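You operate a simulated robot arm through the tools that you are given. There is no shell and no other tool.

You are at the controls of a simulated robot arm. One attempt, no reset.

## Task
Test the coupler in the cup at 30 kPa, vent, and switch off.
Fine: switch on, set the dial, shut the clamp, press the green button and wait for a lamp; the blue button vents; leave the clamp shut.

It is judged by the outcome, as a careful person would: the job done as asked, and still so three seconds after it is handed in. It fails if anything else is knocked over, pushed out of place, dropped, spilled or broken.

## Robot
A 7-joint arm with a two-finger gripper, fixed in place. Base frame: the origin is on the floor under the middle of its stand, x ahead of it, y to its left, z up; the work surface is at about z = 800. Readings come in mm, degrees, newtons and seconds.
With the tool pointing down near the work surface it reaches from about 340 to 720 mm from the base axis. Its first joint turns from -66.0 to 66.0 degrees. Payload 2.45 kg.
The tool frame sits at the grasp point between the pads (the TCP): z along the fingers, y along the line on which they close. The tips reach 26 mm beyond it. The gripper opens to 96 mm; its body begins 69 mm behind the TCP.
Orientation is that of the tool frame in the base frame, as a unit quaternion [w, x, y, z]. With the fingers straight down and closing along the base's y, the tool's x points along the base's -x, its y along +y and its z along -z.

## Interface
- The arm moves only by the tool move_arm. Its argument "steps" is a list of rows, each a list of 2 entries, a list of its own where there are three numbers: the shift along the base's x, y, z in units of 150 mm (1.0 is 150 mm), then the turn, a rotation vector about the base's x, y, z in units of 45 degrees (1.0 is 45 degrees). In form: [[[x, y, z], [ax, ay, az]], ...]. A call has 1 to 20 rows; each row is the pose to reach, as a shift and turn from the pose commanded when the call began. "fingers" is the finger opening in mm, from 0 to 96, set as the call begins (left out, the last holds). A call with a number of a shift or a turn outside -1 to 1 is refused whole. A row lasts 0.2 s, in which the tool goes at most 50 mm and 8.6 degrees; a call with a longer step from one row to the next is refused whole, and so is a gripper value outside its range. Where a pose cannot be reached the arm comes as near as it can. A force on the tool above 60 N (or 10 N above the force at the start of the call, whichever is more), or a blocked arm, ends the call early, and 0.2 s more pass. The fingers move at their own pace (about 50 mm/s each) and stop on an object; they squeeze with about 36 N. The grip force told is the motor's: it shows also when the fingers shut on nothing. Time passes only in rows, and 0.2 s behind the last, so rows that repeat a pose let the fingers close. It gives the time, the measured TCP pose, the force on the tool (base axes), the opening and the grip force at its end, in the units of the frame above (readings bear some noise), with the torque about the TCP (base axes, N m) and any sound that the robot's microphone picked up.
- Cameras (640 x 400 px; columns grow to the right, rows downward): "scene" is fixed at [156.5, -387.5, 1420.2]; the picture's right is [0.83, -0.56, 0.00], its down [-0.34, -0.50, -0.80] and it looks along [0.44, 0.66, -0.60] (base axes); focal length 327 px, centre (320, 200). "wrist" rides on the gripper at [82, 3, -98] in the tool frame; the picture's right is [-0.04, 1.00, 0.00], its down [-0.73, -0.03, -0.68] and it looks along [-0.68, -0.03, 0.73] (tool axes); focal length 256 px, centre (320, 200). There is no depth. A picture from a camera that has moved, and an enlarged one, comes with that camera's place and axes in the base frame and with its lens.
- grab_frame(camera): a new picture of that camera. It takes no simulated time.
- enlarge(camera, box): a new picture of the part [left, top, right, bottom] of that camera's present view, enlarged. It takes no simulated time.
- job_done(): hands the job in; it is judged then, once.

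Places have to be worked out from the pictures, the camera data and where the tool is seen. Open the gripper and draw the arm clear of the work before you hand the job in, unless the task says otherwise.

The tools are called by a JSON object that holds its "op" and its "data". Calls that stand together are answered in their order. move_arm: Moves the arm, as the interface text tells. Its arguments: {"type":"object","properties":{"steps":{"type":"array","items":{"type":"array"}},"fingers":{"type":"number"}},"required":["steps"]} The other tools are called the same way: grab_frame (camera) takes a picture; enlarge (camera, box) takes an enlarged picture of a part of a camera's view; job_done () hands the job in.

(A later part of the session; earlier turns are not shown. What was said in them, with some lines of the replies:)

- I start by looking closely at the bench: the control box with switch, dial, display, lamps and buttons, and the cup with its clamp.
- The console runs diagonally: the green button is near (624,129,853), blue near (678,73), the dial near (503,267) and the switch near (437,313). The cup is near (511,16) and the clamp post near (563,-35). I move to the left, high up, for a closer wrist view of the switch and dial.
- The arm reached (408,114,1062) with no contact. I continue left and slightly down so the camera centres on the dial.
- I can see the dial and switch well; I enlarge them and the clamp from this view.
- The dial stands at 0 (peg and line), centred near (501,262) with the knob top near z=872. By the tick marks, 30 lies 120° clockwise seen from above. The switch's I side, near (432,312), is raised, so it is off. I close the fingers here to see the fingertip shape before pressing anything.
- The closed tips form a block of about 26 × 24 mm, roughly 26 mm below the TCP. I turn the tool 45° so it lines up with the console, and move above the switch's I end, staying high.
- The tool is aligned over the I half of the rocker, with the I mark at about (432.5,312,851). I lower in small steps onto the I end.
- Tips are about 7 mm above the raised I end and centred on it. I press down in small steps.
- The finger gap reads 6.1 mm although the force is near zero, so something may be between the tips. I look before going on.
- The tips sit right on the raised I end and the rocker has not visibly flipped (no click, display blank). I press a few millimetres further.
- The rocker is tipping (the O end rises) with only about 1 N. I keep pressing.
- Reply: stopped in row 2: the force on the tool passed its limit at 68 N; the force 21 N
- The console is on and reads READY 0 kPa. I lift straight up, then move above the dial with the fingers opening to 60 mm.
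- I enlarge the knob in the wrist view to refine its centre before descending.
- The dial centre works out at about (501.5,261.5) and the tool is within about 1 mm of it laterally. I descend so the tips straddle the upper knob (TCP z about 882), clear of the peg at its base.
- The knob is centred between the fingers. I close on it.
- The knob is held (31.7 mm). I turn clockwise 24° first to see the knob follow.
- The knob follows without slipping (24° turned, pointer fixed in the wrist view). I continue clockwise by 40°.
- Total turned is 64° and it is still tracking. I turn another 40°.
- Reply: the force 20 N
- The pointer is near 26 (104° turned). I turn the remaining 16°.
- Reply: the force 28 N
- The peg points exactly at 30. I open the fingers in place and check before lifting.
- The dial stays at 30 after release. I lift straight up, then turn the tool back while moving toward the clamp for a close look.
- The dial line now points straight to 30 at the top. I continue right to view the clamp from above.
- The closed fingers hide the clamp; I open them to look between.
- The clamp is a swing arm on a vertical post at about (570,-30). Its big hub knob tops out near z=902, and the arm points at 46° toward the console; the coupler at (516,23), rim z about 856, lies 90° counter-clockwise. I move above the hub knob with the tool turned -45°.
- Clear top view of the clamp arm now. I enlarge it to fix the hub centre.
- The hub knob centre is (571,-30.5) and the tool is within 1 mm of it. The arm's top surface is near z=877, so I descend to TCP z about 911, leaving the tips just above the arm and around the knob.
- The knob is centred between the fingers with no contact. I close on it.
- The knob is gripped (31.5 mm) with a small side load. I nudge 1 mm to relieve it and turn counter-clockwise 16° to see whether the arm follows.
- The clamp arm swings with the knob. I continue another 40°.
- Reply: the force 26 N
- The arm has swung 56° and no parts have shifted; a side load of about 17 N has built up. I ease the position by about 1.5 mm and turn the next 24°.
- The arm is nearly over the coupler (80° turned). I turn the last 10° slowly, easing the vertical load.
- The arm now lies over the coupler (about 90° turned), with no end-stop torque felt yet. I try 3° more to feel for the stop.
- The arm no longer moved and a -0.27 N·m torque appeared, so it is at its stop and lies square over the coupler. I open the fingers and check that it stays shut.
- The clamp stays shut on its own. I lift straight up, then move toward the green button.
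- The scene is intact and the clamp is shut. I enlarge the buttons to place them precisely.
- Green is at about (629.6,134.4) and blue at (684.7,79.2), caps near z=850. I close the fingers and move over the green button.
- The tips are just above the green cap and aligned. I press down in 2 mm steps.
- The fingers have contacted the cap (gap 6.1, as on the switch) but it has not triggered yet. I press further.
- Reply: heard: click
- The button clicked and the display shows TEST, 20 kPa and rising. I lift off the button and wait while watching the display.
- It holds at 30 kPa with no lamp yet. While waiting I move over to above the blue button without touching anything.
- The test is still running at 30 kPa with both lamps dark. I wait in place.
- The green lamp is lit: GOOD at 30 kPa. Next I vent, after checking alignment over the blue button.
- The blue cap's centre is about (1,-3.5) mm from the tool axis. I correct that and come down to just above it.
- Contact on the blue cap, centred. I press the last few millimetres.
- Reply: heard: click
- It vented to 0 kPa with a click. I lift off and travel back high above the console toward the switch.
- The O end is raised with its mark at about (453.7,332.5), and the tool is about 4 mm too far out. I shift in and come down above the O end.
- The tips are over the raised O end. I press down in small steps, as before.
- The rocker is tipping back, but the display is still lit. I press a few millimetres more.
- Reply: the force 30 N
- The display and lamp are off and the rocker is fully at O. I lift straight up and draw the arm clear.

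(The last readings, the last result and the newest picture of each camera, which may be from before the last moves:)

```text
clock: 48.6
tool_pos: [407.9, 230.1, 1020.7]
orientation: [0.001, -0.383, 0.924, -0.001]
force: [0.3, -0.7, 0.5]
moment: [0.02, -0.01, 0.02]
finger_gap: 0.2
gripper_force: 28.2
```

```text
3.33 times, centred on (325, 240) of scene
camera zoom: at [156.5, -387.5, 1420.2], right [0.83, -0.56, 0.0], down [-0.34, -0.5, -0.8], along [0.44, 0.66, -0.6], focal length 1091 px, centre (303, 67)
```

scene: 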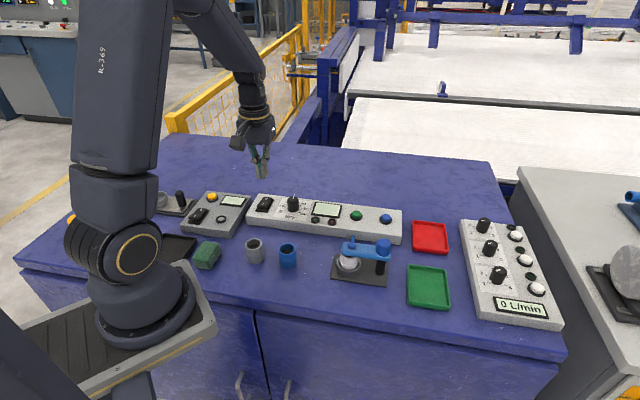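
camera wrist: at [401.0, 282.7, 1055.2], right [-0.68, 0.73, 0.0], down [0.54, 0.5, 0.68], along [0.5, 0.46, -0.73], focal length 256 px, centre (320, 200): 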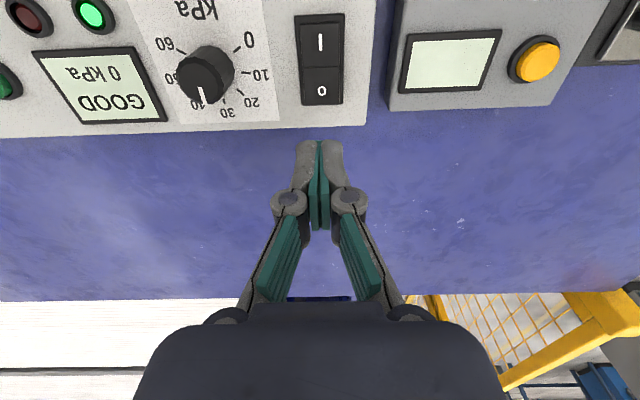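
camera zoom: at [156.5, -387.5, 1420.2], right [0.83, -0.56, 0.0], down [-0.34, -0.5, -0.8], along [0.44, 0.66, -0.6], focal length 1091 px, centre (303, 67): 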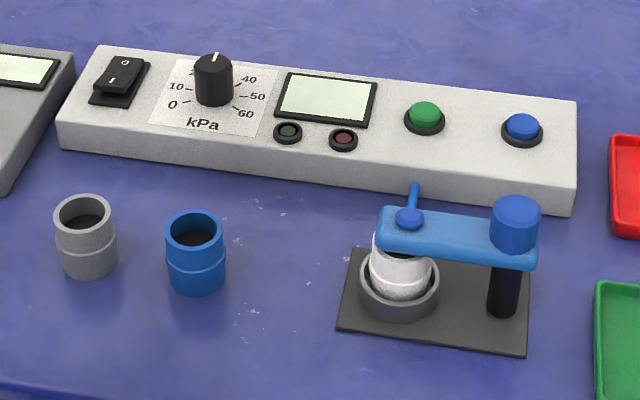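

Everything is in place: console off, dial at 30, clamp shut, other items unmoved. I open the gripper, raise the arm further and back, and take a last look.

{"op": "move_arm", "data": {"steps": [[[0, -0.2, 0.2], [0, 0, 0]], [[0, -0.4, 0.4], [0, 0, 0]], [[0, -0.6, 0.6], [0, 0, 0]], [[0, -0.8, 0.8], [0, 0, 0]], [[0, -0.9, 0.9], [0, 0, 0]], [[0, -0.9, 0.9], [0, 0, 0]]], "fingers": 96}}

{"op": "grab_frame", "data": {"camera": "scene"}}

```text
clock: 50.0
tool_pos: [408.9, 93.8, 1157.9]
orientation: [0.0, -0.384, 0.923, -0.001]
force: [0.5, 0.1, -0.3]
moment: [0.0, -0.02, 0.01]
finger_gap: 96.2
gripper_force: 0.0
```

```text
taken
```

scene: 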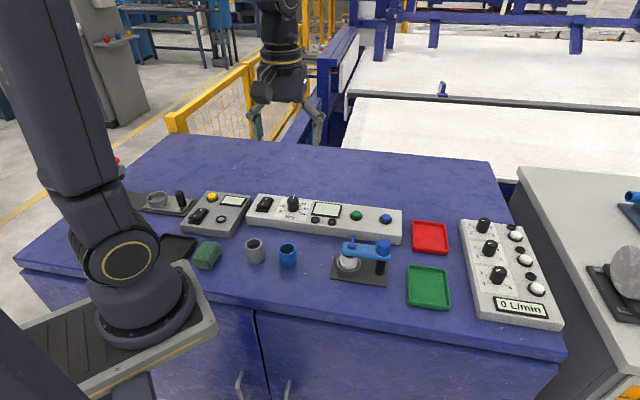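

The coupler tested GOOD at 30 kPa, the console was vented to 0 kPa and switched off, and the clamp is still shut. The arm is clear with the gripper open, so I hand the job in.

{"op": "job_done", "data": {}}

```text
The job is handed in.
```

The coupler in the cup passed its test at 30 kPa: the green lamp lit and the display read GOOD.

I then vented it to 0 kPa with the blue button and switched the console off. The clamp is still shut over the coupler and the dial is still at 30. Nothing else on the bench was moved. The arm was drawn clear with the gripper open before I handed the job in.
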